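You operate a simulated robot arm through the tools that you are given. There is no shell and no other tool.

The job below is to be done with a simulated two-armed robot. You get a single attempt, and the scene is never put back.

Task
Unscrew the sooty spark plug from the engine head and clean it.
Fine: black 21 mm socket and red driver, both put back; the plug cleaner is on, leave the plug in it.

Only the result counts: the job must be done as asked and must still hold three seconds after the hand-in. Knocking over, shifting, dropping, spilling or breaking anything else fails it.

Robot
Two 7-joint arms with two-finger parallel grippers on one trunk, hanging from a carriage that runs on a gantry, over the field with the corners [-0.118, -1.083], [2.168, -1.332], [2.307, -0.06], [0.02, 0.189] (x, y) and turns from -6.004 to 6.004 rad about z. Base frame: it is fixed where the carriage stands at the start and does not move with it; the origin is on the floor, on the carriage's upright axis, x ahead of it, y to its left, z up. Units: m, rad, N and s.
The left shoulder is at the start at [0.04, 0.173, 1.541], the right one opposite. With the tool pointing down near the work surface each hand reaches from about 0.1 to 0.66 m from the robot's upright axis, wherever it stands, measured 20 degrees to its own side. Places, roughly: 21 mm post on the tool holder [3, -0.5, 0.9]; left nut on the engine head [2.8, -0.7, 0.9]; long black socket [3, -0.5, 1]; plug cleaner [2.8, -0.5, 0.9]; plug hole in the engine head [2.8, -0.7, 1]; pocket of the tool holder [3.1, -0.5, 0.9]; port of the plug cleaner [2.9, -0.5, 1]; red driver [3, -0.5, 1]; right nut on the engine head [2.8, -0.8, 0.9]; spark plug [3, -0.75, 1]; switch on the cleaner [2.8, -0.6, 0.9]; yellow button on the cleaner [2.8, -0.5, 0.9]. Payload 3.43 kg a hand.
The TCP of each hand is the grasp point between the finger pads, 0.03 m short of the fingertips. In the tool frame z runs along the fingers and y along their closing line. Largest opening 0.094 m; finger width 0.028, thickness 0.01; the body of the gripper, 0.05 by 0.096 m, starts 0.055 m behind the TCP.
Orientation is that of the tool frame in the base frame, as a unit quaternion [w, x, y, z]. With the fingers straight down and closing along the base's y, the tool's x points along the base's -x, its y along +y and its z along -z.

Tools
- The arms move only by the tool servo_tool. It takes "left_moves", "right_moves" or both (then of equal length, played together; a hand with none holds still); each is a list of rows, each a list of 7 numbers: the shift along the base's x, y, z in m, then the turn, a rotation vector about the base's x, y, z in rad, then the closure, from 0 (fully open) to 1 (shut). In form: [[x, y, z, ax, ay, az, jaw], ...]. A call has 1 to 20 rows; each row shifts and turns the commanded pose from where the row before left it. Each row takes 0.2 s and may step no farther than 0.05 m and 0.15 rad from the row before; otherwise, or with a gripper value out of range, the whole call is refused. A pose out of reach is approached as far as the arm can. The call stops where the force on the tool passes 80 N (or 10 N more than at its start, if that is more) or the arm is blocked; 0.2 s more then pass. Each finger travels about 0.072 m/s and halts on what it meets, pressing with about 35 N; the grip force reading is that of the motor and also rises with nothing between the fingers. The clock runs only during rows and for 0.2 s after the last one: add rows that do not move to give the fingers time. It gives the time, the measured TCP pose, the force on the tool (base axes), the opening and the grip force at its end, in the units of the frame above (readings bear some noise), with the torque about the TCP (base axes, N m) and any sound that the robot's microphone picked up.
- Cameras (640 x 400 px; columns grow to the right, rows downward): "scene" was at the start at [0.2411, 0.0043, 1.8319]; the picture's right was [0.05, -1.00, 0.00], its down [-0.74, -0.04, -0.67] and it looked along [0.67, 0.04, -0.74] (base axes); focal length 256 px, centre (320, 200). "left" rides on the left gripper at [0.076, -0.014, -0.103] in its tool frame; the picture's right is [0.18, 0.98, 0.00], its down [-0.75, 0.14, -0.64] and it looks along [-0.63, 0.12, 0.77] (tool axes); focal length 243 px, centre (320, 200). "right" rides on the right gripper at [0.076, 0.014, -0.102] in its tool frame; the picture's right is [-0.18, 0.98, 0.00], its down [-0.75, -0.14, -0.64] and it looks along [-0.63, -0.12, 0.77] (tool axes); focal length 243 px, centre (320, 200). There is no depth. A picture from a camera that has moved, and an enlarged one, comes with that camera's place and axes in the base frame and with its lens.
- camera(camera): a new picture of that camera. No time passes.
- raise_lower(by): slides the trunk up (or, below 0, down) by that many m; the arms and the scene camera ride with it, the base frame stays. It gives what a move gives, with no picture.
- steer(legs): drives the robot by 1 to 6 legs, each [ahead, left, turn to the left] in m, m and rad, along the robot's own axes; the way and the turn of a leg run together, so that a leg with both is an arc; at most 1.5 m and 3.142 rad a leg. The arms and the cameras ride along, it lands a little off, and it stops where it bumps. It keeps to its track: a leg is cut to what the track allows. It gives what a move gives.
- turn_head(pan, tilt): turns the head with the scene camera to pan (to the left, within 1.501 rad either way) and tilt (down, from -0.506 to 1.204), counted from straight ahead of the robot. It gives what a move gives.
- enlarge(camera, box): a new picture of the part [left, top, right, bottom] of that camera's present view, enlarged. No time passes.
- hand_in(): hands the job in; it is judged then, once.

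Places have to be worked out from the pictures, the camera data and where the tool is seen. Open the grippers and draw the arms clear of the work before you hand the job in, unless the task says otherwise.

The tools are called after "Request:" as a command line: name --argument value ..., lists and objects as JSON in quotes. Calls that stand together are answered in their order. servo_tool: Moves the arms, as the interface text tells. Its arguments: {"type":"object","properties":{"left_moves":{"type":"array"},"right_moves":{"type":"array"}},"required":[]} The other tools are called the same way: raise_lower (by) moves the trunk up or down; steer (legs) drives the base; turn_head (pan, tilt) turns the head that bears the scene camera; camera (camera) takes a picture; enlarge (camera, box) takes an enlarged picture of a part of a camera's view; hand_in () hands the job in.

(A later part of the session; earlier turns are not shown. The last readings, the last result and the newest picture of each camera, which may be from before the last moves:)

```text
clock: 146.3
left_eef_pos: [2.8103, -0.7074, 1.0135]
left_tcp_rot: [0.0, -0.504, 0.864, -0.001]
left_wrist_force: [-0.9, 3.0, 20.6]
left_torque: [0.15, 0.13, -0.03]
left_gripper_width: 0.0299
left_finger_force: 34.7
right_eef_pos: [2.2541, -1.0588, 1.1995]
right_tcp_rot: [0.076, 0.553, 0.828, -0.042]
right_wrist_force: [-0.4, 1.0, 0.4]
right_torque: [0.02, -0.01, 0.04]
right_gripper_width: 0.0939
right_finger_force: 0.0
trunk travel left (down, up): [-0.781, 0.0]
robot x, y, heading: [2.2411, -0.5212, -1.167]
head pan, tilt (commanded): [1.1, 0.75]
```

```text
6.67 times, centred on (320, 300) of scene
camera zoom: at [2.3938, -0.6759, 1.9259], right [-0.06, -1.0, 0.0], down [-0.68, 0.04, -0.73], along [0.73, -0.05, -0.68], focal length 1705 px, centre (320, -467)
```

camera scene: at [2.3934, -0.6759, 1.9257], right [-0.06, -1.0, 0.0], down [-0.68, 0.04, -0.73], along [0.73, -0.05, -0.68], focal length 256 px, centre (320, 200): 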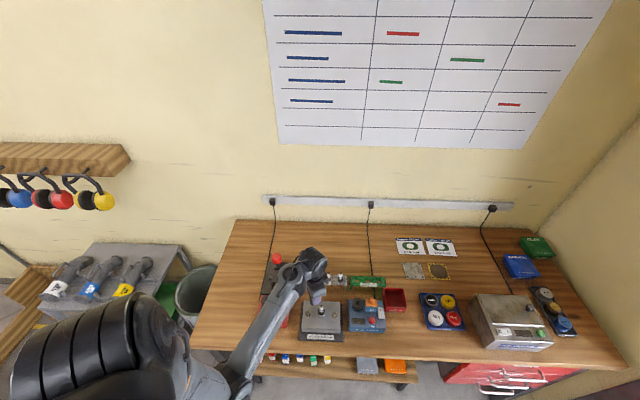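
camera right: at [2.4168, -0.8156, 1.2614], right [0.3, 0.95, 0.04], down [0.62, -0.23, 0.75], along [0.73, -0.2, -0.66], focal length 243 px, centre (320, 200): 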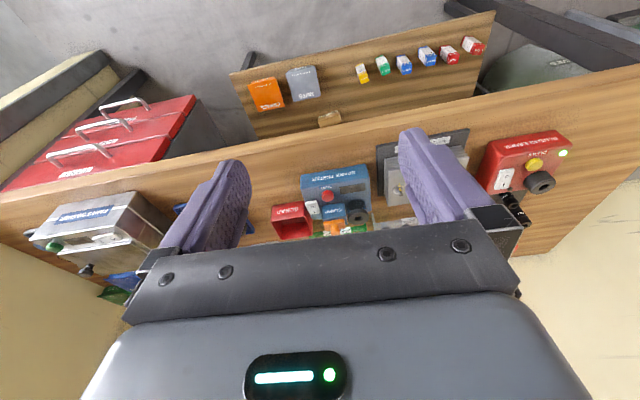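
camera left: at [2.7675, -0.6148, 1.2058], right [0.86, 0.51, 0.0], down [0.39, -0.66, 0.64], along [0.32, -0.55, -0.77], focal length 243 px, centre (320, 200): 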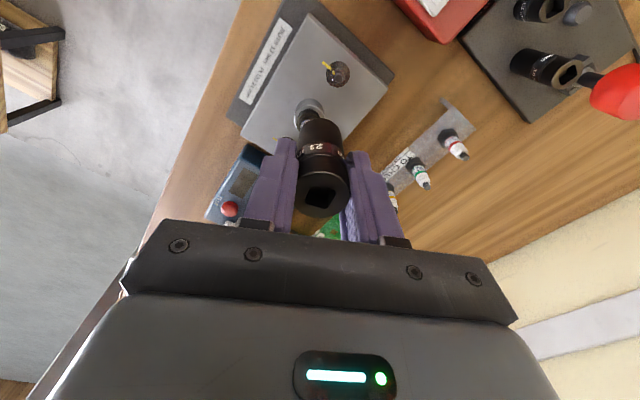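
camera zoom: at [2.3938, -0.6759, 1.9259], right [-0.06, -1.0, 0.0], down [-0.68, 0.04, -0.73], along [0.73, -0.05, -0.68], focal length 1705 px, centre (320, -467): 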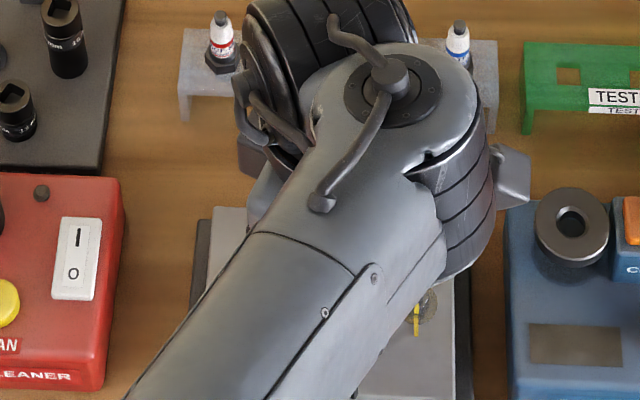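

Pressing pushes the carriage about 1–2 mm outward, so the socket is off-centre while loaded. I lift 5 mm to unload and measure the centring from this yaw.

Request:
servo_tool --left_moves '[[0, 0, 0.002, 0, 0, 0, 1], [0, 0, 0.003, 0, 0, 0, 1], [0, 0, 0.002, 0, 0, 0, 1], [0, 0, 0, 0, 0, 0, 1], [0, 0, 0, 0, 0, 0, 1]]'

Request:
enlarge --camera "left" --box '[285, 90, 355, 160]'

```text
clock: 147.5
left_eef_pos: [2.8086, -0.7076, 1.0181]
left_tcp_rot: [-0.001, -0.504, 0.864, 0.0]
left_wrist_force: [-0.5, 0.5, -1.2]
left_torque: [-0.01, 0.02, -0.03]
left_gripper_width: 0.0296
left_finger_force: 34.9
right_eef_pos: [2.2532, -1.0593, 1.1999]
right_tcp_rot: [0.075, 0.554, 0.828, -0.042]
right_wrist_force: [-0.7, 0.2, -0.2]
right_torque: [0.04, -0.01, -0.01]
right_gripper_width: 0.094
right_finger_force: 0.2
trunk travel left (down, up): [-0.781, 0.0]
robot x, y, heading: [2.2455, -0.5255, -1.165]
head pan, tilt (commanded): [1.1, 0.75]
```

```text
5.71 times, centred on (320, 125) of left
camera zoom: at [2.782, -0.7806, 1.1213], right [-0.95, 0.33, 0.0], down [0.25, 0.73, 0.64], along [0.21, 0.61, -0.77], focal length 1386 px, centre (320, 629)
```

zoom: 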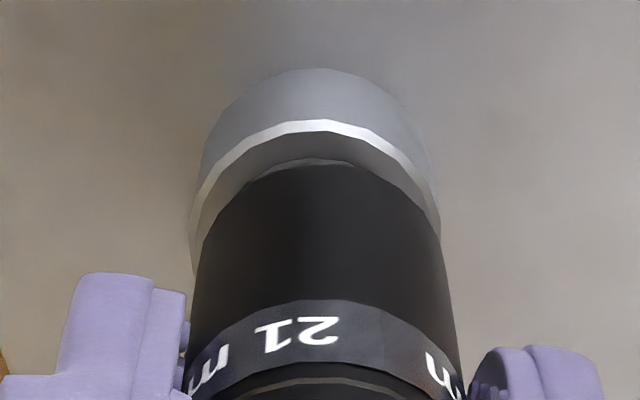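

I rotate back to the first yaw, still unloaded, and measure from there.

Request:
servo_tool --left_moves '[[0, 0, 0, 0, 0, -0.07, 1], [0, 0, 0, 0, 0, -0.13, 1], [0, 0, 0, 0, 0, -0.14, 1], [0, 0, 0, 0, 0, -0.14, 1], [0, 0, 0, 0, 0, -0.14, 1], [0, 0, 0, 0, 0, -0.14, 1], [0, 0, 0, 0, 0, -0.14, 1], [0, 0, 0, 0, 0, -0.13, 1], [0, 0, 0, 0, 0, -0.08, 1], [0, 0, 0, 0, 0, -0.03, 1], [0, 0, 0, 0, 0, 0, 1]]'

Request:
enlarge --camera "left" --box '[285, 90, 355, 160]'

```text
clock: 149.9
left_eef_pos: [2.8089, -0.7075, 1.0183]
left_tcp_rot: [0.001, 0.043, 0.999, -0.001]
left_wrist_force: [-0.3, 0.7, -1.5]
left_torque: [0.03, 0.0, 0.0]
left_gripper_width: 0.0297
left_finger_force: 35.5
right_eef_pos: [2.2529, -1.0589, 1.1997]
right_tcp_rot: [0.075, 0.554, 0.828, -0.043]
right_wrist_force: [-0.1, -0.4, 0.7]
right_torque: [0.02, 0.0, 0.01]
right_gripper_width: 0.0938
right_finger_force: 0.1
trunk travel left (down, up): [-0.781, 0.0]
robot x, y, heading: [2.2451, -0.5247, -1.163]
head pan, tilt (commanded): [1.1, 0.75]
```

```text
5.71 times, centred on (320, 125) of left
camera zoom: at [2.7306, -0.7146, 1.1215], right [-0.1, 1.0, 0.0], down [0.76, 0.08, 0.64], along [0.64, 0.06, -0.77], focal length 1386 px, centre (320, 629)
```

zoom: 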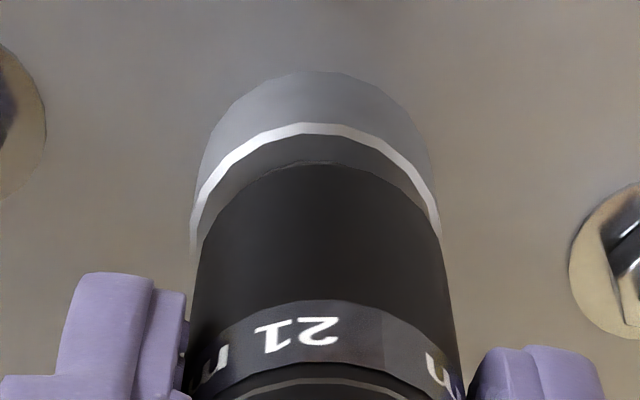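

From the two yaws: the socket axis is off the plug by about [-0.5, +0.5] mm. I correct that, lower to light contact, and turn again with only a few newtons.

Request:
servo_tool --left_moves '[[0.0003, -0.0003, 0, 0, 0, 0, 1], [0.0002, -0.0002, -0.002, 0, 0, 0, 1], [0, 0, -0.002, 0, 0, 0, 1], [0, 0, -0.001, 0, 0, 0, 1], [-0.0003, 0, -0.0008, 0, 0, 0, 1], [0, 0, 0, 0, 0, 0, 1]]'

```text
clock: 151.3
left_eef_pos: [2.8099, -0.7088, 1.0112]
left_tcp_rot: [0.0, 0.044, 0.999, -0.002]
left_wrist_force: [0.1, -0.2, -1.1]
left_torque: [-0.02, 0.03, 0.03]
left_gripper_width: 0.0299
left_finger_force: 35.2
right_eef_pos: [2.253, -1.0597, 1.1991]
right_tcp_rot: [0.075, 0.553, 0.829, -0.042]
right_wrist_force: [0.0, 0.4, 0.1]
right_torque: [-0.01, 0.02, 0.05]
right_gripper_width: 0.0936
right_finger_force: 0.0
trunk travel left (down, up): [-0.781, 0.0]
robot x, y, heading: [2.2449, -0.5263, -1.163]
head pan, tilt (commanded): [1.1, 0.75]
```

At 1.0112 there's no contact now, lower than before, so the hex may be entering. I continue lowering gently.

Request:
servo_tool --left_moves '[[0, 0, -0.001, 0, 0, 0, 1], [0, 0, -0.001, 0, 0, 0, 1], [0, 0, -0.001, 0, 0, 0, 1], [0, 0, 0, 0, 0, 0, 1]]'

```text
clock: 152.3
left_eef_pos: [2.8098, -0.7089, 1.0124]
left_tcp_rot: [0.0, 0.043, 0.999, -0.001]
left_wrist_force: [-15.1, 8.6, 44.7]
left_torque: [0.35, 0.53, 0.0]
left_gripper_width: 0.0298
left_finger_force: 35.5
right_eef_pos: [2.2538, -1.0598, 1.2003]
right_tcp_rot: [0.076, 0.553, 0.829, -0.041]
right_wrist_force: [0.1, -0.3, 0.5]
right_torque: [-0.02, -0.03, -0.02]
right_gripper_width: 0.094
right_finger_force: 0.1
trunk travel left (down, up): [-0.781, 0.0]
robot x, y, heading: [2.2448, -0.5231, -1.163]
head pan, tilt (commanded): [1.1, 0.75]
```

The collar visibility analysis shows the socket is actually fully down on the boss (contact at TCP z≈1.013), i.e. over the hex. I ease the load and turn +0.9 rad CCW while seated, then will lift to see whether the plug turned.

Request:
servo_tool --left_moves '[[0, 0, 0.0012, 0, 0, 0, 1], [0, 0, 0.001, 0, 0, 0, 1], [0, 0, 0, 0, 0, 0.06, 1], [0, 0, 0, 0, 0, 0.1, 1], [0, 0, 0, 0, 0, 0.12, 1], [0, 0, 0, 0, 0, 0.12, 1], [0, 0, 0, 0, 0, 0.12, 1], [0, 0, 0, 0, 0, 0.12, 1], [0, 0, 0, 0, 0, 0.12, 1], [0, 0, 0, 0, 0, 0.1, 1], [0, 0, 0, 0, 0, 0.06, 1], [0, 0, 0, 0, 0, 0, 1]]'

```text
clock: 154.9
left_eef_pos: [2.811, -0.7088, 1.0115]
left_tcp_rot: [0.001, -0.406, 0.914, -0.001]
left_wrist_force: [0.9, -0.4, 8.3]
left_torque: [-0.01, -0.02, 0.0]
left_gripper_width: 0.03
left_finger_force: 35.5
right_eef_pos: [2.2531, -1.0589, 1.1996]
right_tcp_rot: [0.076, 0.553, 0.829, -0.041]
right_wrist_force: [-0.2, 0.6, -0.2]
right_torque: [-0.01, 0.01, 0.0]
right_gripper_width: 0.0937
right_finger_force: 0.1
trunk travel left (down, up): [-0.781, 0.0]
robot x, y, heading: [2.2443, -0.5257, -1.162]
head pan, tilt (commanded): [1.1, 0.75]
```

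No torque at all. I lift 50 mm and turn back in the air to compare the plug's label with the earlier picture.

Request:
servo_tool --left_moves '[[0, 0, 0.003, 0, 0, 0, 1], [0, 0, 0.006, 0, 0, 0, 1], [0, 0, 0.008, 0, 0, 0, 1], [0, 0, 0.009, 0, 0, 0, 1], [0, 0, 0.009, 0, 0, 0, 1], [0, 0, 0.009, 0, 0, 0, 1], [0, 0, 0.008, 0, 0, -0.06, 1], [0, 0, 0.003, 0, 0, -0.12, 1], [0, 0, 0, 0, 0, -0.14, 1], [0, 0, 0, 0, 0, -0.14, 1], [0, 0, 0, 0, 0, -0.14, 1], [0, 0, 0, 0, 0, -0.14, 1], [0, 0, 0, 0, 0, -0.12, 1], [0, 0, 0, 0, 0, -0.06, 1], [0, 0, 0, 0, 0, 0, 1]]'

Request:
enlarge --camera "left" --box '[298, 82, 342, 126]'

Request:
enlarge --camera "scene" --box '[305, 290, 340, 330]'

```text
clock: 158.1
left_eef_pos: [2.8087, -0.7075, 1.0667]
left_tcp_rot: [0.0, 0.043, 0.999, -0.001]
left_wrist_force: [0.4, -0.2, -1.5]
left_torque: [-0.02, -0.02, 0.01]
left_gripper_width: 0.0299
left_finger_force: 34.9
right_eef_pos: [2.2524, -1.0596, 1.199]
right_tcp_rot: [0.075, 0.554, 0.828, -0.042]
right_wrist_force: [0.1, 0.2, 0.1]
right_torque: [0.0, 0.03, 0.0]
right_gripper_width: 0.094
right_finger_force: 0.1
trunk travel left (down, up): [-0.781, 0.0]
robot x, y, heading: [2.2472, -0.5257, -1.161]
head pan, tilt (commanded): [1.1, 0.75]
```

```text
9.09 times, centred on (320, 104) of left
camera zoom: at [2.7306, -0.7151, 1.1699], right [-0.1, 1.0, 0.0], down [0.76, 0.08, 0.64], along [0.64, 0.06, -0.77], focal length 2206 px, centre (320, 1073)
```

zoom: 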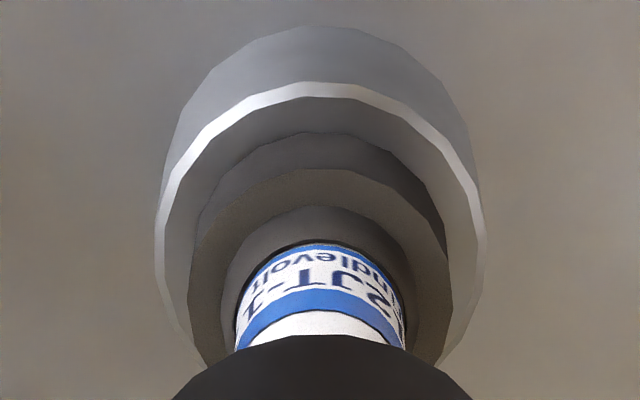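

```text
10.00 times, centred on (322, 310) of scene
camera zoom: at [2.3934, -0.6759, 1.9257], right [-0.06, -1.0, 0.0], down [-0.68, 0.04, -0.73], along [0.73, -0.05, -0.68], focal length 2557 px, centre (295, -900)
```

zoom: 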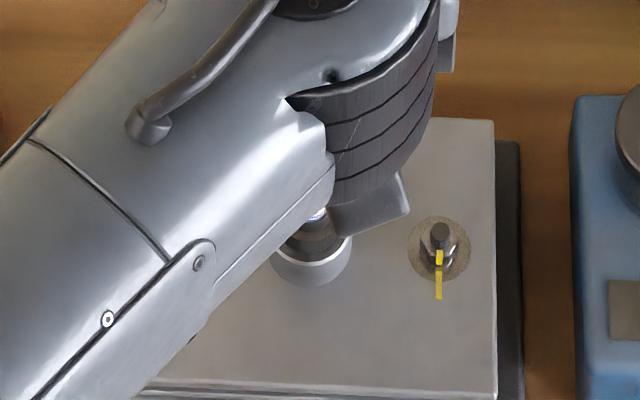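

The label hasn't turned, so the socket slid round the plug's base without gripping it. I zoom hard on the plug's base to see whether that collar is really a hexagon.

Request:
enlarge --camera "left" --box '[303, 90, 337, 122]'

Request:
enlarge --camera "left" --box '[310, 90, 330, 110]'

```text
12.50 times, centred on (320, 106) of left
camera zoom: at [2.7306, -0.7151, 1.1699], right [-0.1, 1.0, 0.0], down [0.76, 0.08, 0.64], along [0.64, 0.06, -0.77], focal length 3033 px, centre (320, 1375)
```

zoom: 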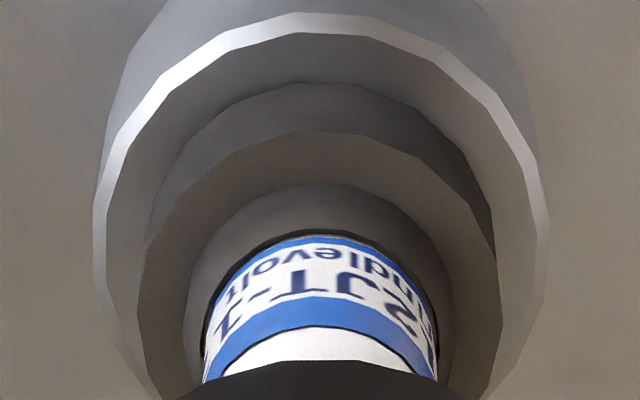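

```text
16.00 times, centred on (320, 100) of left
camera zoom: at [2.7306, -0.7151, 1.1699], right [-0.1, 1.0, 0.0], down [0.76, 0.08, 0.64], along [0.64, 0.06, -0.77], focal length 3882 px, centre (320, 1800)
```

zoom: 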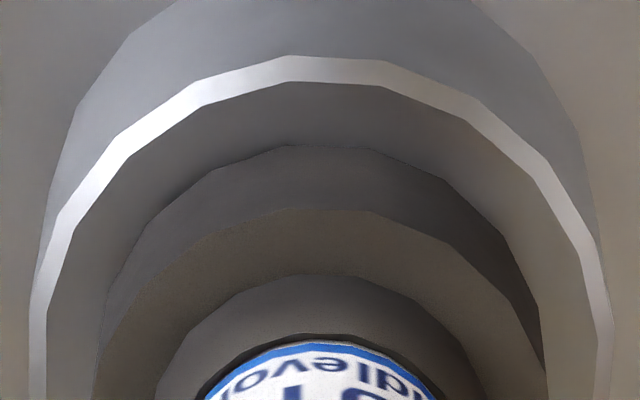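

I compare with a rack plug's shape and view the head's plug from the scene camera at maximum zoom.

Request:
enlarge --camera "scene" --box '[322, 268, 352, 292]'

Request:
enlarge --camera "scene" --box '[315, 308, 331, 324]'

```text
16.00 times, centred on (337, 280) of scene
camera zoom: at [2.3934, -0.6759, 1.9257], right [-0.06, -1.0, 0.0], down [-0.68, 0.04, -0.73], along [0.73, -0.05, -0.68], focal length 4092 px, centre (48, -1080)
```

zoom: 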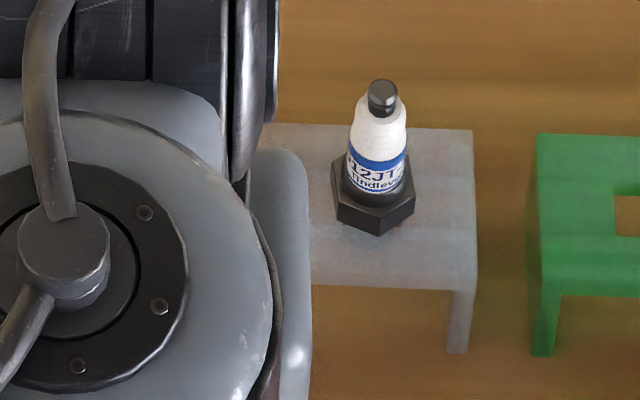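

```text
16.00 times, centred on (323, 316) of scene
camera zoom: at [2.3934, -0.6759, 1.9257], right [-0.06, -1.0, 0.0], down [-0.68, 0.04, -0.73], along [0.73, -0.05, -0.68], focal length 4092 px, centre (272, -1656)
```

zoom: 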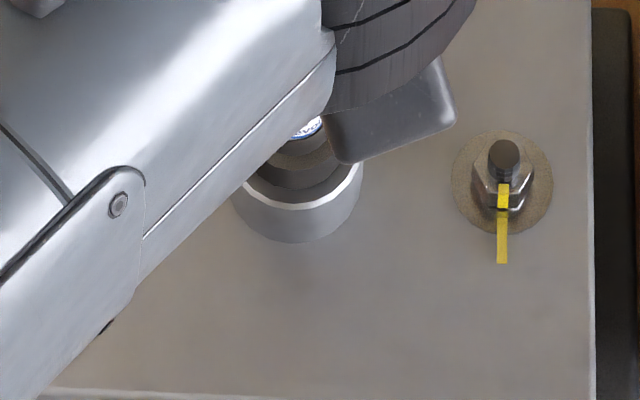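

The hex is hidden inside a round sooty collar, and the socket alone doesn't drive it. I'll stand the socket on the plug, release it there, and bring the driver into its square. Lowering the socket again.

Request:
servo_tool --left_moves '[[0, 0, -0.003, 0, 0, 0, 1], [0, 0, -0.006, 0, 0, 0, 1], [0, 0, -0.008, 0, 0, 0, 1], [0, 0, -0.008, 0, 0, 0, 1], [0, 0, -0.008, 0, 0, 0, 1], [0, 0, -0.007, 0, 0, 0, 1], [0, 0, -0.005, 0, 0, 0, 1], [0, 0, -0.004, 0, 0, 0, 1], [0, 0, -0.002, 0, 0, 0, 1], [0, 0, -0.0015, 0, 0, 0, 1], [0, 0, -0.001, 0, 0, 0, 1], [0, 0, 0, 0, 0, 0, 1]]'

Request:
enlarge --camera "left" --box '[285, 90, 355, 160]'

```text
clock: 160.7
left_eef_pos: [2.8093, -0.7085, 1.0126]
left_tcp_rot: [0.0, 0.042, 0.999, -0.001]
left_wrist_force: [1.2, -0.1, -1.1]
left_torque: [0.01, -0.01, 0.03]
left_gripper_width: 0.0298
left_finger_force: 35.1
right_eef_pos: [2.2528, -1.0583, 1.2005]
right_tcp_rot: [0.076, 0.553, 0.828, -0.042]
right_wrist_force: [-0.4, 0.3, 0.1]
right_torque: [0.03, 0.01, -0.03]
right_gripper_width: 0.094
right_finger_force: 0.0
trunk travel left (down, up): [-0.781, 0.0]
robot x, y, heading: [2.2438, -0.525, -1.169]
head pan, tilt (commanded): [1.1, 0.75]
```

```text
5.71 times, centred on (320, 125) of left
camera zoom: at [2.7308, -0.7155, 1.1162], right [-0.1, 0.99, 0.0], down [0.76, 0.08, 0.64], along [0.64, 0.06, -0.77], focal length 1386 px, centre (320, 629)
```

zoom: 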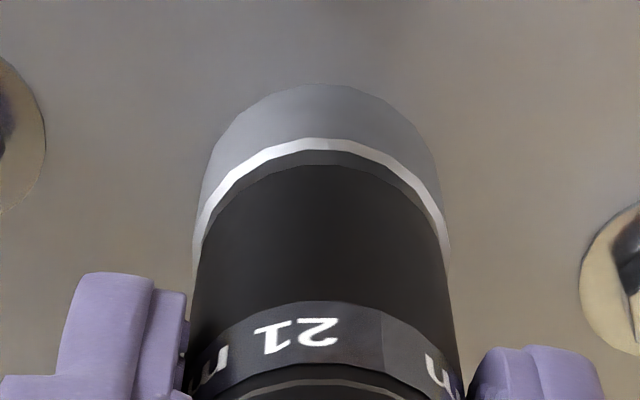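

No contact at 1.0126 now that it is unloaded and centred, and by the picture it is still ~7 mm above the boss. I keep lowering gently to see if the hex lets it in.

Request:
servo_tool --left_moves '[[0, 0, -0.0005, 0, 0, 0, 1], [0, 0, -0.0005, 0, 0, 0, 1], [0, 0, 0, 0, 0, 0, 1]]'

```text
clock: 161.5
left_eef_pos: [2.8087, -0.708, 1.0123]
left_tcp_rot: [0.001, 0.042, 0.999, -0.002]
left_wrist_force: [-0.8, -1.0, 0.6]
left_torque: [0.0, 0.03, -0.03]
left_gripper_width: 0.0297
left_finger_force: 35.2
right_eef_pos: [2.253, -1.0595, 1.1996]
right_tcp_rot: [0.075, 0.554, 0.828, -0.042]
right_wrist_force: [-0.7, -0.1, 0.0]
right_torque: [0.0, 0.02, 0.0]
right_gripper_width: 0.0939
right_finger_force: 0.0
trunk travel left (down, up): [-0.781, 0.0]
robot x, y, heading: [2.2479, -0.5247, -1.165]
head pan, tilt (commanded): [1.1, 0.75]
```

Light contact (~2 N) at the same height, so it is resting on the hex edge. I turn in small steps with ~4 N only and watch for the force to vanish.

Request:
servo_tool --left_moves '[[0, 0, -0.0003, 0, 0, 0, 1], [0, 0, 0, 0, 0, 0.04, 1], [0, 0, 0, 0, 0, 0.04, 1], [0, 0, 0, 0, 0, 0.04, 1], [0, 0, 0, 0, 0, 0, 1]]'

Request:
servo_tool --left_moves '[[0, 0, 0, 0, 0, 0.04, 1], [0, 0, 0, 0, 0, 0.04, 1], [0, 0, 0, 0, 0, 0.04, 1], [0, 0, 0, 0, 0, 0, 1]]'

Request:
servo_tool --left_moves '[[0, 0, 0, 0, 0, 0.04, 1], [0, 0, 0, 0, 0, 0.04, 1], [0, 0, 0, 0, 0, 0.04, 1], [0, 0, 0, 0, 0, 0, 1]]'

Request:
servo_tool --left_moves '[[0, 0, 0, 0, 0, 0.04, 1], [0, 0, 0, 0, 0, 0.04, 1], [0, 0, 0, 0, 0, 0.04, 1], [0, 0, 0, 0, 0, 0, 1]]'

```text
clock: 162.7
left_eef_pos: [2.8096, -0.7088, 1.0117]
left_tcp_rot: [-0.001, -0.018, 1.0, -0.002]
left_wrist_force: [1.1, 0.4, 3.8]
left_torque: [-0.01, -0.04, 0.0]
left_gripper_width: 0.0299
left_finger_force: 34.6
right_eef_pos: [2.2527, -1.0596, 1.1996]
right_tcp_rot: [0.076, 0.554, 0.828, -0.041]
right_wrist_force: [0.2, 0.6, -0.6]
right_torque: [0.01, -0.02, 0.01]
right_gripper_width: 0.0941
right_finger_force: 0.0
trunk travel left (down, up): [-0.781, 0.0]
robot x, y, heading: [2.2411, -0.5218, -1.166]
head pan, tilt (commanded): [1.1, 0.75]
```

```text
clock: 163.7
left_eef_pos: [2.8095, -0.7094, 1.0122]
left_tcp_rot: [0.0, -0.078, 0.997, -0.002]
left_wrist_force: [-0.7, -0.1, 4.2]
left_torque: [0.01, -0.01, 0.01]
left_gripper_width: 0.0302
left_finger_force: 35.2
right_eef_pos: [2.2518, -1.059, 1.1987]
right_tcp_rot: [0.076, 0.554, 0.828, -0.042]
right_wrist_force: [0.2, 0.8, 0.1]
right_torque: [-0.01, 0.0, -0.01]
right_gripper_width: 0.0941
right_finger_force: 0.0
trunk travel left (down, up): [-0.781, 0.0]
robot x, y, heading: [2.2482, -0.5222, -1.164]
head pan, tilt (commanded): [1.1, 0.75]
```

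```text
clock: 164.7
left_eef_pos: [2.8098, -0.7075, 1.0121]
left_tcp_rot: [0.0, -0.138, 0.99, -0.001]
left_wrist_force: [-0.6, 0.4, 6.6]
left_torque: [0.01, -0.01, 0.03]
left_gripper_width: 0.0302
left_finger_force: 34.6
right_eef_pos: [2.2529, -1.0598, 1.199]
right_tcp_rot: [0.076, 0.554, 0.828, -0.042]
right_wrist_force: [0.7, 0.8, -0.2]
right_torque: [0.0, 0.01, -0.01]
right_gripper_width: 0.0939
right_finger_force: 0.0
trunk travel left (down, up): [-0.781, 0.0]
robot x, y, heading: [2.2467, -0.5208, -1.164]
head pan, tilt (commanded): [1.1, 0.75]
```

```text
clock: 165.7
left_eef_pos: [2.8102, -0.7077, 1.0111]
left_tcp_rot: [0.0, -0.196, 0.981, -0.001]
left_wrist_force: [0.4, 0.5, 5.2]
left_torque: [0.01, -0.01, 0.02]
left_gripper_width: 0.0299
left_finger_force: 34.5
right_eef_pos: [2.2534, -1.0585, 1.1999]
right_tcp_rot: [0.076, 0.553, 0.829, -0.041]
right_wrist_force: [-0.8, 0.6, 0.0]
right_torque: [-0.02, 0.0, 0.01]
right_gripper_width: 0.0938
right_finger_force: 0.1
trunk travel left (down, up): [-0.781, 0.0]
robot x, y, heading: [2.2456, -0.5297, -1.163]
head pan, tilt (commanded): [1.1, 0.75]
```

0.48 rad turned, still ~6 N. I look at the picture before going on.

Request:
enlarge --camera "left" --box '[285, 90, 355, 160]'

Request:
camera --camera "right"

```text
5.71 times, centred on (320, 125) of left
camera zoom: at [2.7438, -0.7503, 1.1154], right [-0.55, 0.84, 0.0], down [0.64, 0.42, 0.64], along [0.54, 0.35, -0.77], focal length 1386 px, centre (320, 629)
```

zoom: 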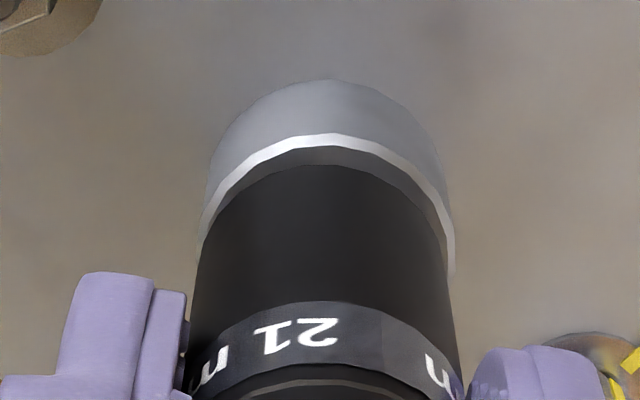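

```text
taken
camera right: at [2.23, -0.9686, 1.2879], right [0.98, 0.21, 0.05], down [0.1, -0.64, 0.76], along [0.19, -0.74, -0.65], focal length 243 px, centre (320, 200)
```

right: 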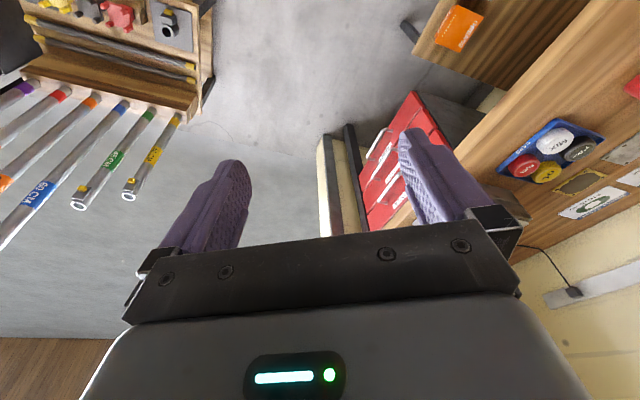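

I release the socket here (it stands around the plug), lift the hand away, and inspect with the unobstructed scene camera how deep it sits.

Request:
servo_tool --left_moves '[[0, 0, 0.0003, 0, 0, 0, 0.7], [0, 0, 0, 0, 0, 0, 0.66], [0, 0, 0, 0, 0, 0, 0.6], [0, 0, 0, 0, 0, 0, 0.5], [0, 0, 0, 0, 0, 0, 0.4], [0, 0, 0, 0, 0, 0, 0.2], [0, 0, 0, 0, 0, 0, 0.2]]'

Request:
enlarge --camera "left" --box '[250, 80, 390, 240]'

```text
clock: 167.3
left_eef_pos: [2.8096, -0.708, 1.0128]
left_tcp_rot: [0.0, -0.196, 0.981, -0.001]
left_wrist_force: [0.4, -0.6, 0.3]
left_torque: [-0.01, -0.03, -0.01]
left_gripper_width: 0.0752
left_finger_force: 0.1
right_eef_pos: [2.2527, -1.0599, 1.1998]
right_tcp_rot: [0.076, 0.554, 0.828, -0.043]
right_wrist_force: [-0.5, 0.1, -0.3]
right_torque: [0.03, -0.01, 0.02]
right_gripper_width: 0.0937
right_finger_force: 0.0
trunk travel left (down, up): [-0.781, 0.0]
robot x, y, heading: [2.2472, -0.5247, -1.165]
head pan, tilt (commanded): [1.1, 0.75]
```

```text
2.50 times, centred on (320, 160) of left
camera zoom: at [2.7434, -0.7501, 1.1156], right [-0.55, 0.84, 0.0], down [0.64, 0.42, 0.64], along [0.54, 0.35, -0.77], focal length 606 px, centre (320, 300)
```

zoom: 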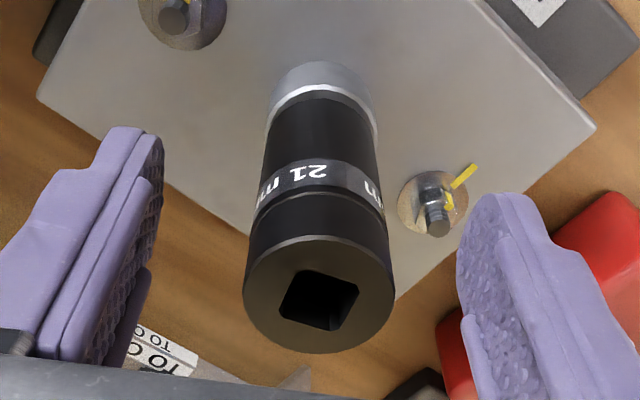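

The socket stands upright. I raise the hand above it and move away toward the tool holder.

Request:
servo_tool --left_moves '[[0, 0, 0.005, 0, 0, 0, 0.2], [0, 0, 0.01, 0, 0, 0, 0.2], [0, 0, 0.012, 0, 0, 0, 0.2], [0, 0, 0.012, 0, 0, 0, 0.2], [0, 0, 0.012, 0, 0, 0, 0.2], [0, 0, 0.012, 0, 0, 0, 0.2], [0, 0, 0.012, 0, 0, 0, 0.2], [0, 0, 0.01, 0, 0, 0, 0.2], [0.01, 0.007, 0.003, 0, 0, -0.03, 0.2], [0.02, 0.015, 0, 0, 0, -0.05, 0.2], [0.025, 0.02, 0, 0, 0, -0.05, 0.2], [0.025, 0.02, 0, 0, 0, -0.05, 0.2], [0.025, 0.02, 0, 0, 0, -0.05, 0.2], [0.025, 0.02, 0, 0, 0, -0.05, 0.2], [0.025, 0.02, 0, 0, 0, -0.05, 0.2], [0.02, 0.015, 0, 0, 0, -0.05, 0.2], [0.01, 0.008, 0, 0, 0, -0.02, 0.2], [0, 0, 0, 0, 0, 0, 0.2]]'

Request:
camera --camera "scene"

Request:
enlarge --camera "scene" --box '[300, 285, 345, 330]'

```text
clock: 171.1
left_eef_pos: [2.993, -0.5634, 1.101]
left_tcp_rot: [0.0, 0.003, 1.0, -0.003]
left_wrist_force: [0.5, -0.4, 0.1]
left_torque: [0.02, 0.02, 0.03]
left_gripper_width: 0.0751
left_finger_force: 0.0
right_eef_pos: [2.2524, -1.0593, 1.1996]
right_tcp_rot: [0.076, 0.553, 0.828, -0.042]
right_wrist_force: [-0.2, 0.6, 0.7]
right_torque: [0.0, -0.03, 0.0]
right_gripper_width: 0.0941
right_finger_force: 0.0
trunk travel left (down, up): [-0.781, 0.0]
robot x, y, heading: [2.2461, -0.5222, -1.163]
head pan, tilt (commanded): [1.1, 0.75]
```

```text
taken
camera scene: at [2.3934, -0.676, 1.9257], right [-0.06, -1.0, 0.0], down [-0.68, 0.04, -0.73], along [0.73, -0.05, -0.68], focal length 256 px, centre (320, 200)
```

scene: 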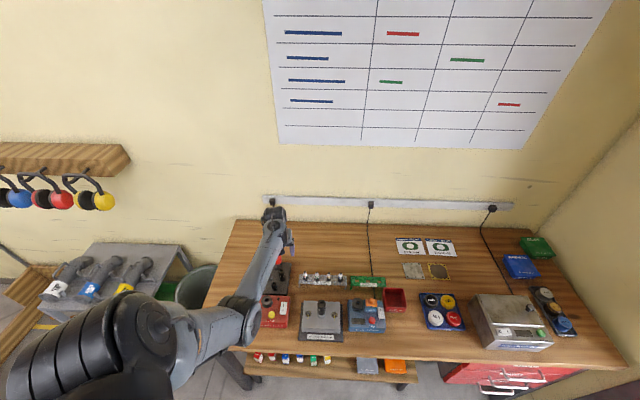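

```text
8.89 times, centred on (322, 308) of scene
camera zoom: at [2.3934, -0.676, 1.9257], right [-0.06, -1.0, 0.0], down [-0.68, 0.04, -0.73], along [0.73, -0.05, -0.68], focal length 2273 px, centre (298, -756)
```

zoom: 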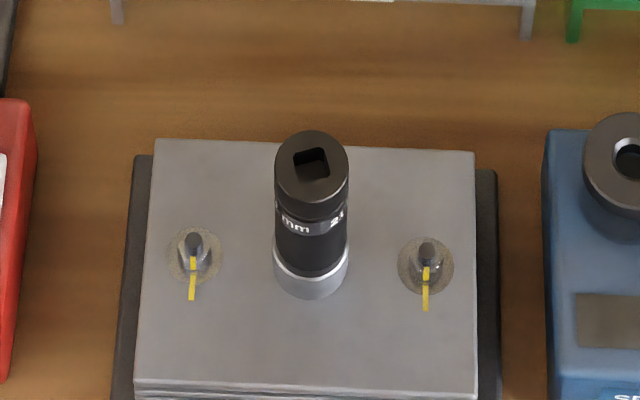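

Clear view now. I zoom on the socket's foot to see the gap to the boss.

Request:
enlarge --camera "scene" --box '[314, 300, 330, 320]'

Request:
enlarge --camera "scene" --box '[317, 307, 327, 319]'

```text
16.00 times, centred on (322, 310) of scene
camera zoom: at [2.3934, -0.676, 1.9257], right [-0.06, -1.0, 0.0], down [-0.68, 0.04, -0.73], along [0.73, -0.05, -0.68], focal length 4092 px, centre (288, -1560)
```

zoom: 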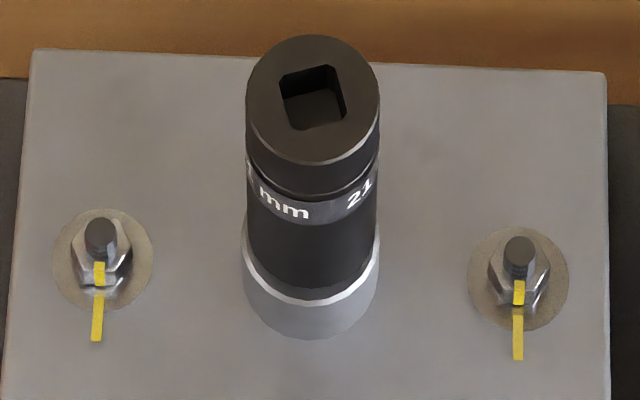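

```text
16.00 times, centred on (322, 313) of scene
camera zoom: at [2.3934, -0.676, 1.9257], right [-0.06, -1.0, 0.0], down [-0.68, 0.04, -0.73], along [0.73, -0.05, -0.68], focal length 4092 px, centre (288, -1608)
```

zoom: 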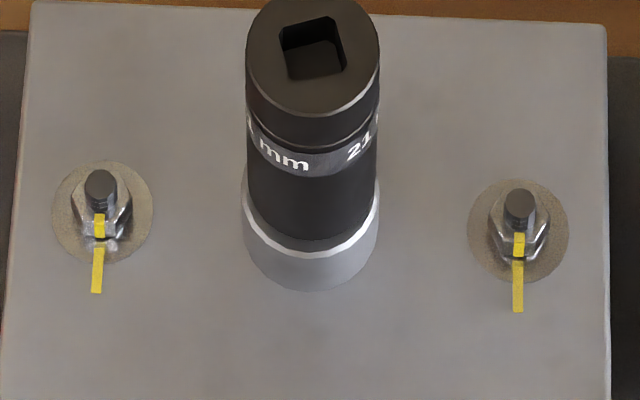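

The socket's foot is at (or within a few mm of) the boss, so it is over the hex. Now I fetch the driver again: move above the knob at [3.049, -0.528].

Request:
servo_tool --left_moves '[[0.003, 0.002, 0.004, 0, 0, -0.01, 0.2], [0.007, 0.005, 0.005, 0, 0, -0.02, 0.1], [0.01, 0.006, 0.006, 0, 0, -0.02, 0], [0.01, 0.006, 0.006, 0, 0, -0.02, 0], [0.01, 0.006, 0.004, 0, 0, -0.02, 0], [0.009, 0.006, 0.002, 0, 0, -0.02, 0], [0.005, 0.003, 0, 0, 0, 0, 0], [0.002, 0.0014, 0, 0, 0, 0, 0], [0, 0, 0, 0, 0, 0, 0], [0, 0, 0, 0, 0, 0, 0]]'

Request:
enlarge --camera "left" --box '[270, 60, 370, 140]'

```text
clock: 173.3
left_eef_pos: [3.0497, -0.5287, 1.1268]
left_tcp_rot: [0.0, 0.057, 0.998, -0.002]
left_wrist_force: [0.3, -0.4, -0.3]
left_torque: [0.02, 0.03, 0.01]
left_gripper_width: 0.094
left_finger_force: 0.0
right_eef_pos: [2.2527, -1.0592, 1.2002]
right_tcp_rot: [0.074, 0.554, 0.828, -0.043]
right_wrist_force: [-0.3, 0.0, 0.6]
right_torque: [0.0, -0.03, -0.02]
right_gripper_width: 0.0938
right_finger_force: 0.1
trunk travel left (down, up): [-0.781, 0.0]
robot x, y, heading: [2.2443, -0.5248, -1.162]
head pan, tilt (commanded): [1.1, 0.75]
```

```text
5.00 times, centred on (320, 100) of left
camera zoom: at [2.9717, -0.5329, 1.2304], right [-0.07, 1.0, 0.0], down [0.77, 0.06, 0.64], along [0.64, 0.04, -0.77], focal length 1213 px, centre (320, 700)
```

zoom: 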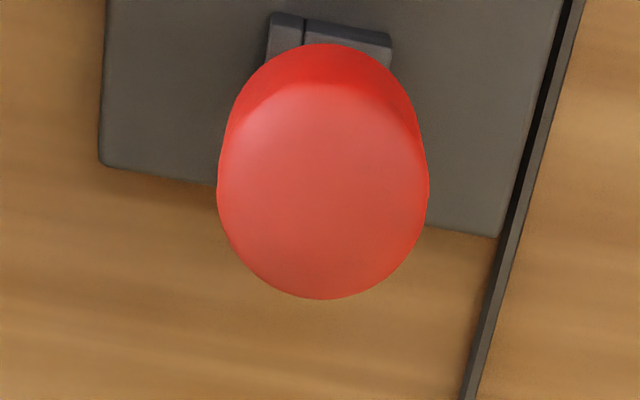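

Aligned over the knob within ~1–2 mm. I lower by the trunk, then the last 48 mm by the arm, and grip.

Request:
raise_lower --by -0.11

Request:
servo_tool --left_moves '[[0, 0.0003, -0.004, 0, 0, 0, 0], [0, 0, -0.008, 0, 0, 0, 0], [0, 0, -0.009, 0, 0, 0, 0], [0, 0, -0.009, 0, 0, 0, 0], [0, 0, -0.009, 0, 0, 0, 0], [0, 0, -0.006, 0, 0, 0, 0], [0, 0, -0.003, 0, 0, 0, 0], [0, 0, 0, 0, 0, 0, 0], [0, 0, 0, 0, 0, 0, 0.3], [0, 0, 0, 0, 0, 0, 0.5], [0, 0, 0, 0, 0, 0, 0.7], [0, 0, 0, 0, 0, 0, 1], [0, 0, 0, 0, 0, 0, 1], [0, 0, 0, 0, 0, 0, 1], [0, 0, 0, 0, 0, 0, 1]]'

Request:
enlarge --camera "left" --box '[260, 90, 380, 240]'

```text
clock: 174.7
left_eef_pos: [3.0505, -0.5289, 1.0172]
left_tcp_rot: [0.0, 0.058, 0.998, -0.002]
left_wrist_force: [-1.1, -0.8, 0.1]
left_torque: [0.03, -0.01, 0.01]
left_gripper_width: 0.0939
left_finger_force: 0.0
right_eef_pos: [2.2547, -1.0604, 1.09]
right_tcp_rot: [0.076, 0.554, 0.828, -0.042]
right_wrist_force: [0.5, 0.5, 0.8]
right_torque: [0.0, 0.01, -0.02]
right_gripper_width: 0.0944
right_finger_force: 0.0
trunk travel left (down, up): [-0.671, 0.11]
robot x, y, heading: [2.2436, -0.5226, -1.165]
head pan, tilt (commanded): [1.1, 0.75]
```

```text
clock: 177.9
left_eef_pos: [3.0502, -0.5272, 0.9688]
left_tcp_rot: [0.0, 0.057, 0.998, -0.002]
left_wrist_force: [-0.5, -0.5, 0.8]
left_torque: [0.01, 0.0, -0.01]
left_gripper_width: 0.0411
left_finger_force: 35.1
right_eef_pos: [2.2538, -1.0593, 1.089]
right_tcp_rot: [0.075, 0.554, 0.828, -0.042]
right_wrist_force: [-0.7, -0.1, -0.4]
right_torque: [-0.02, 0.02, -0.03]
right_gripper_width: 0.0942
right_finger_force: 0.1
trunk travel left (down, up): [-0.671, 0.11]
robot x, y, heading: [2.2463, -0.523, -1.162]
head pan, tilt (commanded): [1.1, 0.75]
```

```text
2.67 times, centred on (320, 165) of left
camera zoom: at [2.9717, -0.5325, 1.0724], right [-0.07, 1.0, 0.0], down [0.77, 0.06, 0.64], along [0.64, 0.04, -0.77], focal length 647 px, centre (320, 293)
```

zoom: 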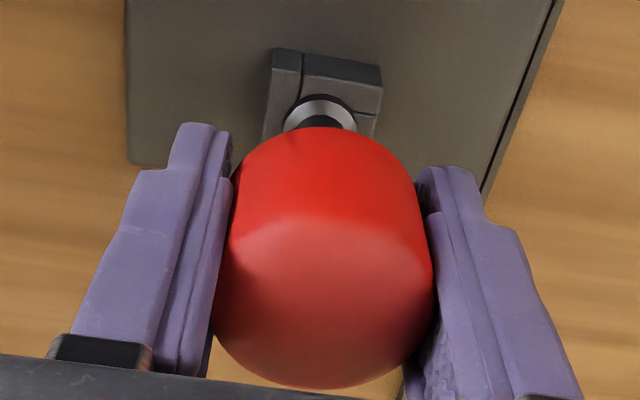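

Gripped. I lift with the trunk and then carry the driver above the standing socket, turning the hand to ~9° so its square matches the socket's.

Request:
raise_lower --by 0.11

Request:
servo_tool --left_moves '[[0, 0, 0.006, 0, 0, 0, 1], [0, 0, 0.012, 0, 0, 0, 1], [-0.004, -0.003, 0.012, 0, 0, -0.04, 1], [-0.01, -0.008, 0.008, 0, 0, -0.07, 1], [-0.015, -0.011, 0.004, 0, 0, -0.08, 1], [-0.018, -0.0135, 0, 0, 0, -0.09, 1], [-0.018, -0.0135, 0, 0, 0, -0.09, 1], [-0.018, -0.0135, 0, 0, 0, -0.09, 1], [-0.018, -0.0135, 0, 0, 0, -0.09, 1], [-0.018, -0.0135, 0, 0, 0, -0.09, 1], [-0.018, -0.0135, 0, 0, 0, -0.09, 1], [-0.018, -0.0135, 0, 0, 0, -0.09, 1], [-0.018, -0.0135, 0, 0, 0, -0.09, 1], [-0.018, -0.0135, 0, 0, 0, -0.09, 1], [-0.018, -0.0135, 0, 0, 0, -0.09, 1], [-0.015, -0.011, 0, 0, 0, -0.08, 1], [-0.01, -0.0075, 0, 0, 0, -0.07, 1], [-0.005, -0.004, 0, 0, 0, -0.05, 1], [0, 0, 0, 0, 0, 0, 1]]'

Request:
camera --camera "left"

Request:
enlarge --camera "scene" --box '[290, 270, 350, 330]'

```text
clock: 179.3
left_eef_pos: [3.0505, -0.5276, 1.0791]
left_tcp_rot: [-0.002, 0.057, 0.998, -0.002]
left_wrist_force: [0.3, -0.2, -1.3]
left_torque: [-0.01, 0.04, 0.0]
left_gripper_width: 0.041
left_finger_force: 35.3
right_eef_pos: [2.2532, -1.0592, 1.1987]
right_tcp_rot: [0.075, 0.554, 0.828, -0.042]
right_wrist_force: [0.6, -0.3, 1.2]
right_torque: [0.0, -0.02, 0.0]
right_gripper_width: 0.0939
right_finger_force: 0.0
trunk travel left (down, up): [-0.781, 0.0]
robot x, y, heading: [2.2437, -0.5232, -1.164]
head pan, tilt (commanded): [1.1, 0.75]
```

```text
clock: 183.3
left_eef_pos: [2.8102, -0.7065, 1.1202]
left_tcp_rot: [-0.001, 0.647, 0.762, -0.001]
left_wrist_force: [0.2, -0.6, -1.7]
left_torque: [-0.01, 0.0, 0.01]
left_gripper_width: 0.0412
left_finger_force: 34.5
right_eef_pos: [2.2528, -1.0596, 1.1984]
right_tcp_rot: [0.075, 0.554, 0.828, -0.042]
right_wrist_force: [-0.5, 0.1, 0.1]
right_torque: [0.02, 0.0, -0.01]
right_gripper_width: 0.0941
right_finger_force: 0.1
trunk travel left (down, up): [-0.781, 0.0]
robot x, y, heading: [2.2452, -0.5261, -1.161]
head pan, tilt (commanded): [1.1, 0.75]
```

```text
taken
camera left: at [2.7836, -0.6334, 1.2238], right [0.94, 0.34, 0.0], down [0.26, -0.72, 0.64], along [0.22, -0.6, -0.77], focal length 243 px, centre (320, 200)
```

left: 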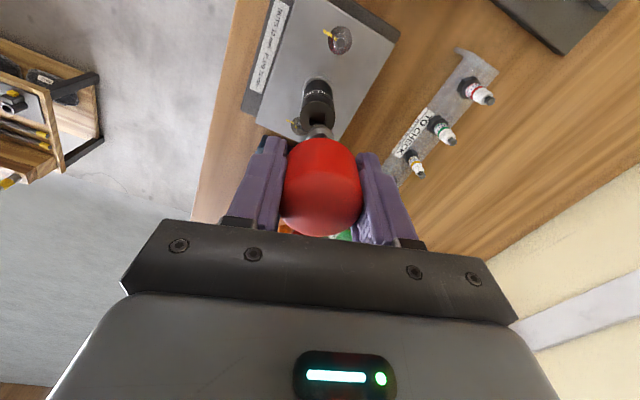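

```text
6.67 times, centred on (320, 300) of scene
camera zoom: at [2.3934, -0.6759, 1.9257], right [-0.06, -1.0, 0.0], down [-0.68, 0.04, -0.73], along [0.73, -0.05, -0.68], focal length 1705 px, centre (320, -467)
```

zoom: 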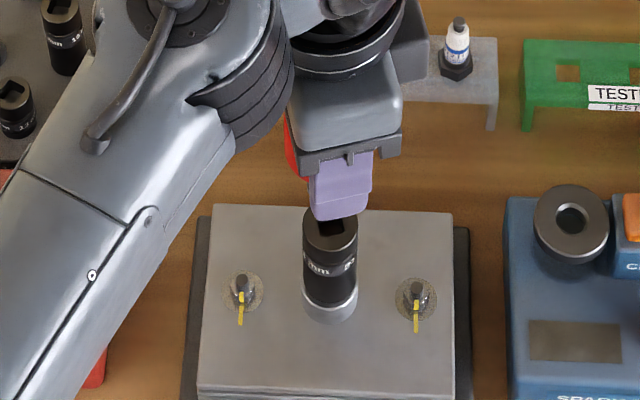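

I'm over the socket at yaw ~9.4°. I enlarge the left view to check alignment of tip and square hole.

Request:
enlarge --camera "left" --box '[285, 70, 355, 150]'

Request:
enlarge --camera "scene" --box '[312, 295, 332, 315]'

```text
5.00 times, centred on (320, 110) of left
camera zoom: at [2.7836, -0.6334, 1.2238], right [0.94, 0.34, 0.0], down [0.26, -0.72, 0.64], along [0.22, -0.6, -0.77], focal length 1213 px, centre (320, 650)
```

zoom: 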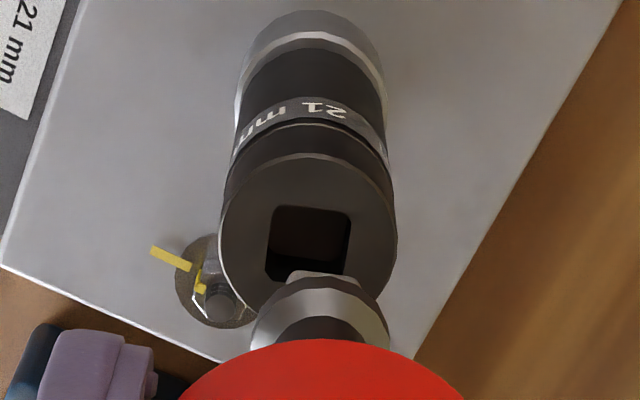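

```text
16.00 times, centred on (322, 305) of scene
camera zoom: at [2.3934, -0.6759, 1.9257], right [-0.06, -1.0, 0.0], down [-0.68, 0.04, -0.73], along [0.73, -0.05, -0.68], focal length 4092 px, centre (288, -1480)
```

zoom: 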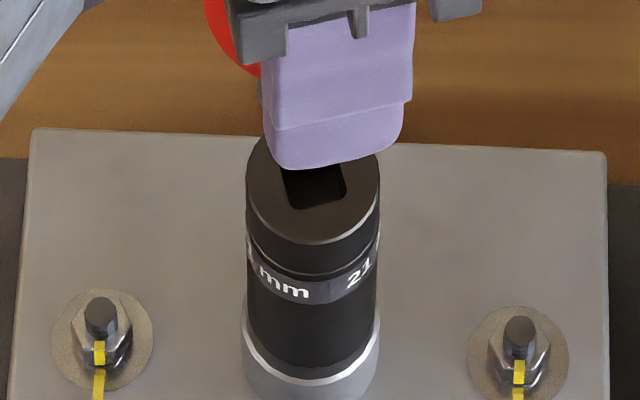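

The driver needs ~[-1.5, -1.7] mm and +0.05 rad. I apply that and lower 14 mm to just above the socket, then re-check.

Request:
servo_tool --left_moves '[[-0.0008, -0.0009, -0.002, 0, 0, 0.02, 1], [-0.0007, -0.0008, -0.004, 0, 0, 0.03, 1], [0, 0, -0.004, 0, 0, 0, 1], [0, 0, -0.003, 0, 0, 0, 1], [0, 0, -0.001, 0, 0, 0, 1], [0, 0, 0, 0, 0, 0, 1], [0, 0, 0, 0, 0, 0, 1]]'

Request:
enlarge --camera "left" --box '[295, 90, 345, 140]'

```text
clock: 184.9
left_eef_pos: [2.8091, -0.7092, 1.1073]
left_tcp_rot: [-0.001, 0.627, 0.779, -0.001]
left_wrist_force: [-0.8, 0.7, -1.3]
left_torque: [0.02, 0.0, -0.03]
left_gripper_width: 0.041
left_finger_force: 34.4
right_eef_pos: [2.2526, -1.0588, 1.1993]
right_tcp_rot: [0.075, 0.554, 0.828, -0.041]
right_wrist_force: [-0.8, 0.4, 0.8]
right_torque: [0.01, 0.01, 0.01]
right_gripper_width: 0.0939
right_finger_force: 0.1
trunk travel left (down, up): [-0.781, 0.0]
robot x, y, heading: [2.2431, -0.5215, -1.165]
head pan, tilt (commanded): [1.1, 0.75]
```

```text
8.00 times, centred on (320, 115) of left
camera zoom: at [2.7784, -0.637, 1.2102], right [0.92, 0.39, 0.0], down [0.3, -0.71, 0.64], along [0.25, -0.59, -0.77], focal length 1941 px, centre (320, 880)
```

zoom: 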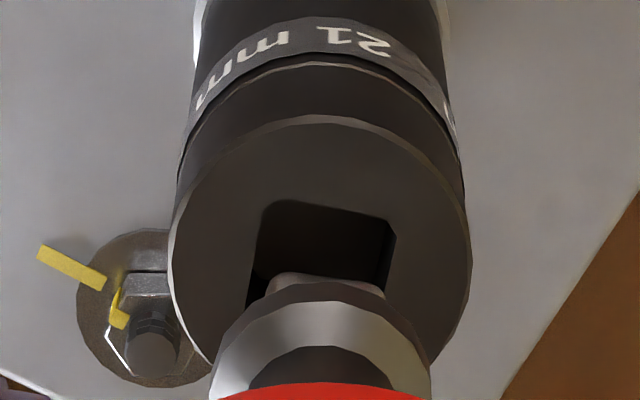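

Well aligned in all directions. I lower the driver into the socket's square in small steps.

Request:
servo_tool --left_moves '[[0, 0, -0.002, 0, 0, 0, 1], [0, 0, -0.003, 0, 0, 0, 1], [0, 0, -0.003, 0, 0, 0, 1], [0, 0, -0.003, 0, 0, 0, 1], [0, 0, -0.003, 0, 0, 0, 1], [0, 0, -0.003, 0, 0, 0, 1], [0, 0, -0.002, 0, 0, 0, 1], [0, 0, 0, 0, 0, 0, 1]]'

Request:
enlarge --camera "left" --box '[295, 90, 345, 140]'

```text
clock: 186.7
left_eef_pos: [2.8109, -0.7082, 1.088]
left_tcp_rot: [-0.001, 0.628, 0.778, -0.002]
left_wrist_force: [0.3, -0.6, -1.3]
left_torque: [0.0, 0.01, 0.0]
left_gripper_width: 0.0411
left_finger_force: 35.0
right_eef_pos: [2.2519, -1.0593, 1.1992]
right_tcp_rot: [0.076, 0.554, 0.828, -0.042]
right_wrist_force: [0.7, -0.2, -0.3]
right_torque: [-0.03, 0.03, 0.0]
right_gripper_width: 0.0943
right_finger_force: 0.0
trunk travel left (down, up): [-0.781, 0.0]
robot x, y, heading: [2.2428, -0.5243, -1.165]
head pan, tilt (commanded): [1.1, 0.75]
```

```text
8.00 times, centred on (320, 115) of left
camera zoom: at [2.7784, -0.6371, 1.1915], right [0.92, 0.39, 0.0], down [0.3, -0.71, 0.64], along [0.25, -0.59, -0.77], focal length 1941 px, centre (320, 880)
```

zoom: 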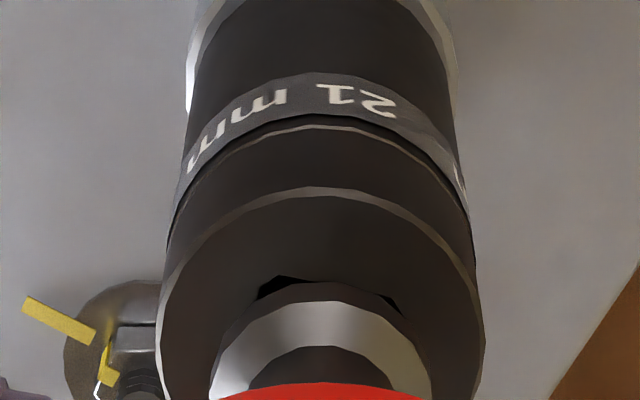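

Tip is in the hole, no contact. Continue down in 1 mm steps until it seats.

Request:
servo_tool --left_moves '[[0, 0, -0.001, 0, 0, 0, 1], [0, 0, -0.001, 0, 0, 0, 1], [0, 0, -0.001, 0, 0, 0, 1], [0, 0, -0.001, 0, 0, 0, 1], [0, 0, -0.001, 0, 0, 0, 1], [0, 0, -0.001, 0, 0, 0, 1], [0, 0, 0, 0, 0, 0, 1]]'

Request:
enlarge --camera "left" --box '[295, 90, 345, 140]'

```text
clock: 188.3
left_eef_pos: [2.811, -0.7087, 1.0823]
left_tcp_rot: [-0.001, 0.627, 0.779, -0.002]
left_wrist_force: [0.7, -0.5, -1.5]
left_torque: [0.0, 0.0, -0.01]
left_gripper_width: 0.041
left_finger_force: 35.0
right_eef_pos: [2.2515, -1.0599, 1.1998]
right_tcp_rot: [0.075, 0.553, 0.828, -0.042]
right_wrist_force: [0.5, -0.5, -0.2]
right_torque: [-0.01, -0.04, 0.04]
right_gripper_width: 0.0944
right_finger_force: 0.0
trunk travel left (down, up): [-0.781, 0.0]
robot x, y, heading: [2.2444, -0.5231, -1.164]
head pan, tilt (commanded): [1.1, 0.75]
```

```text
8.00 times, centred on (320, 115) of left
camera zoom: at [2.7785, -0.6371, 1.1852], right [0.92, 0.39, 0.0], down [0.3, -0.71, 0.64], along [0.25, -0.59, -0.77], focal length 1941 px, centre (320, 880)
```

zoom: 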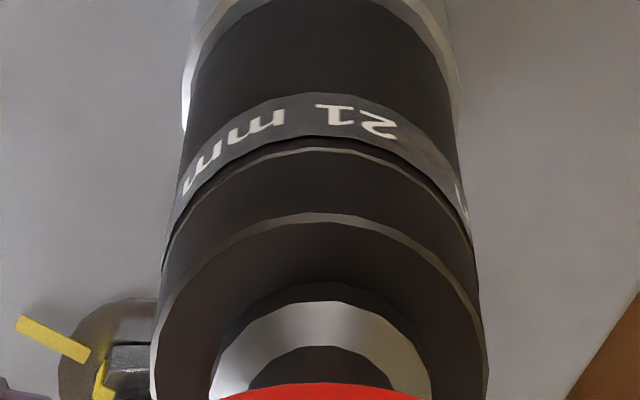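

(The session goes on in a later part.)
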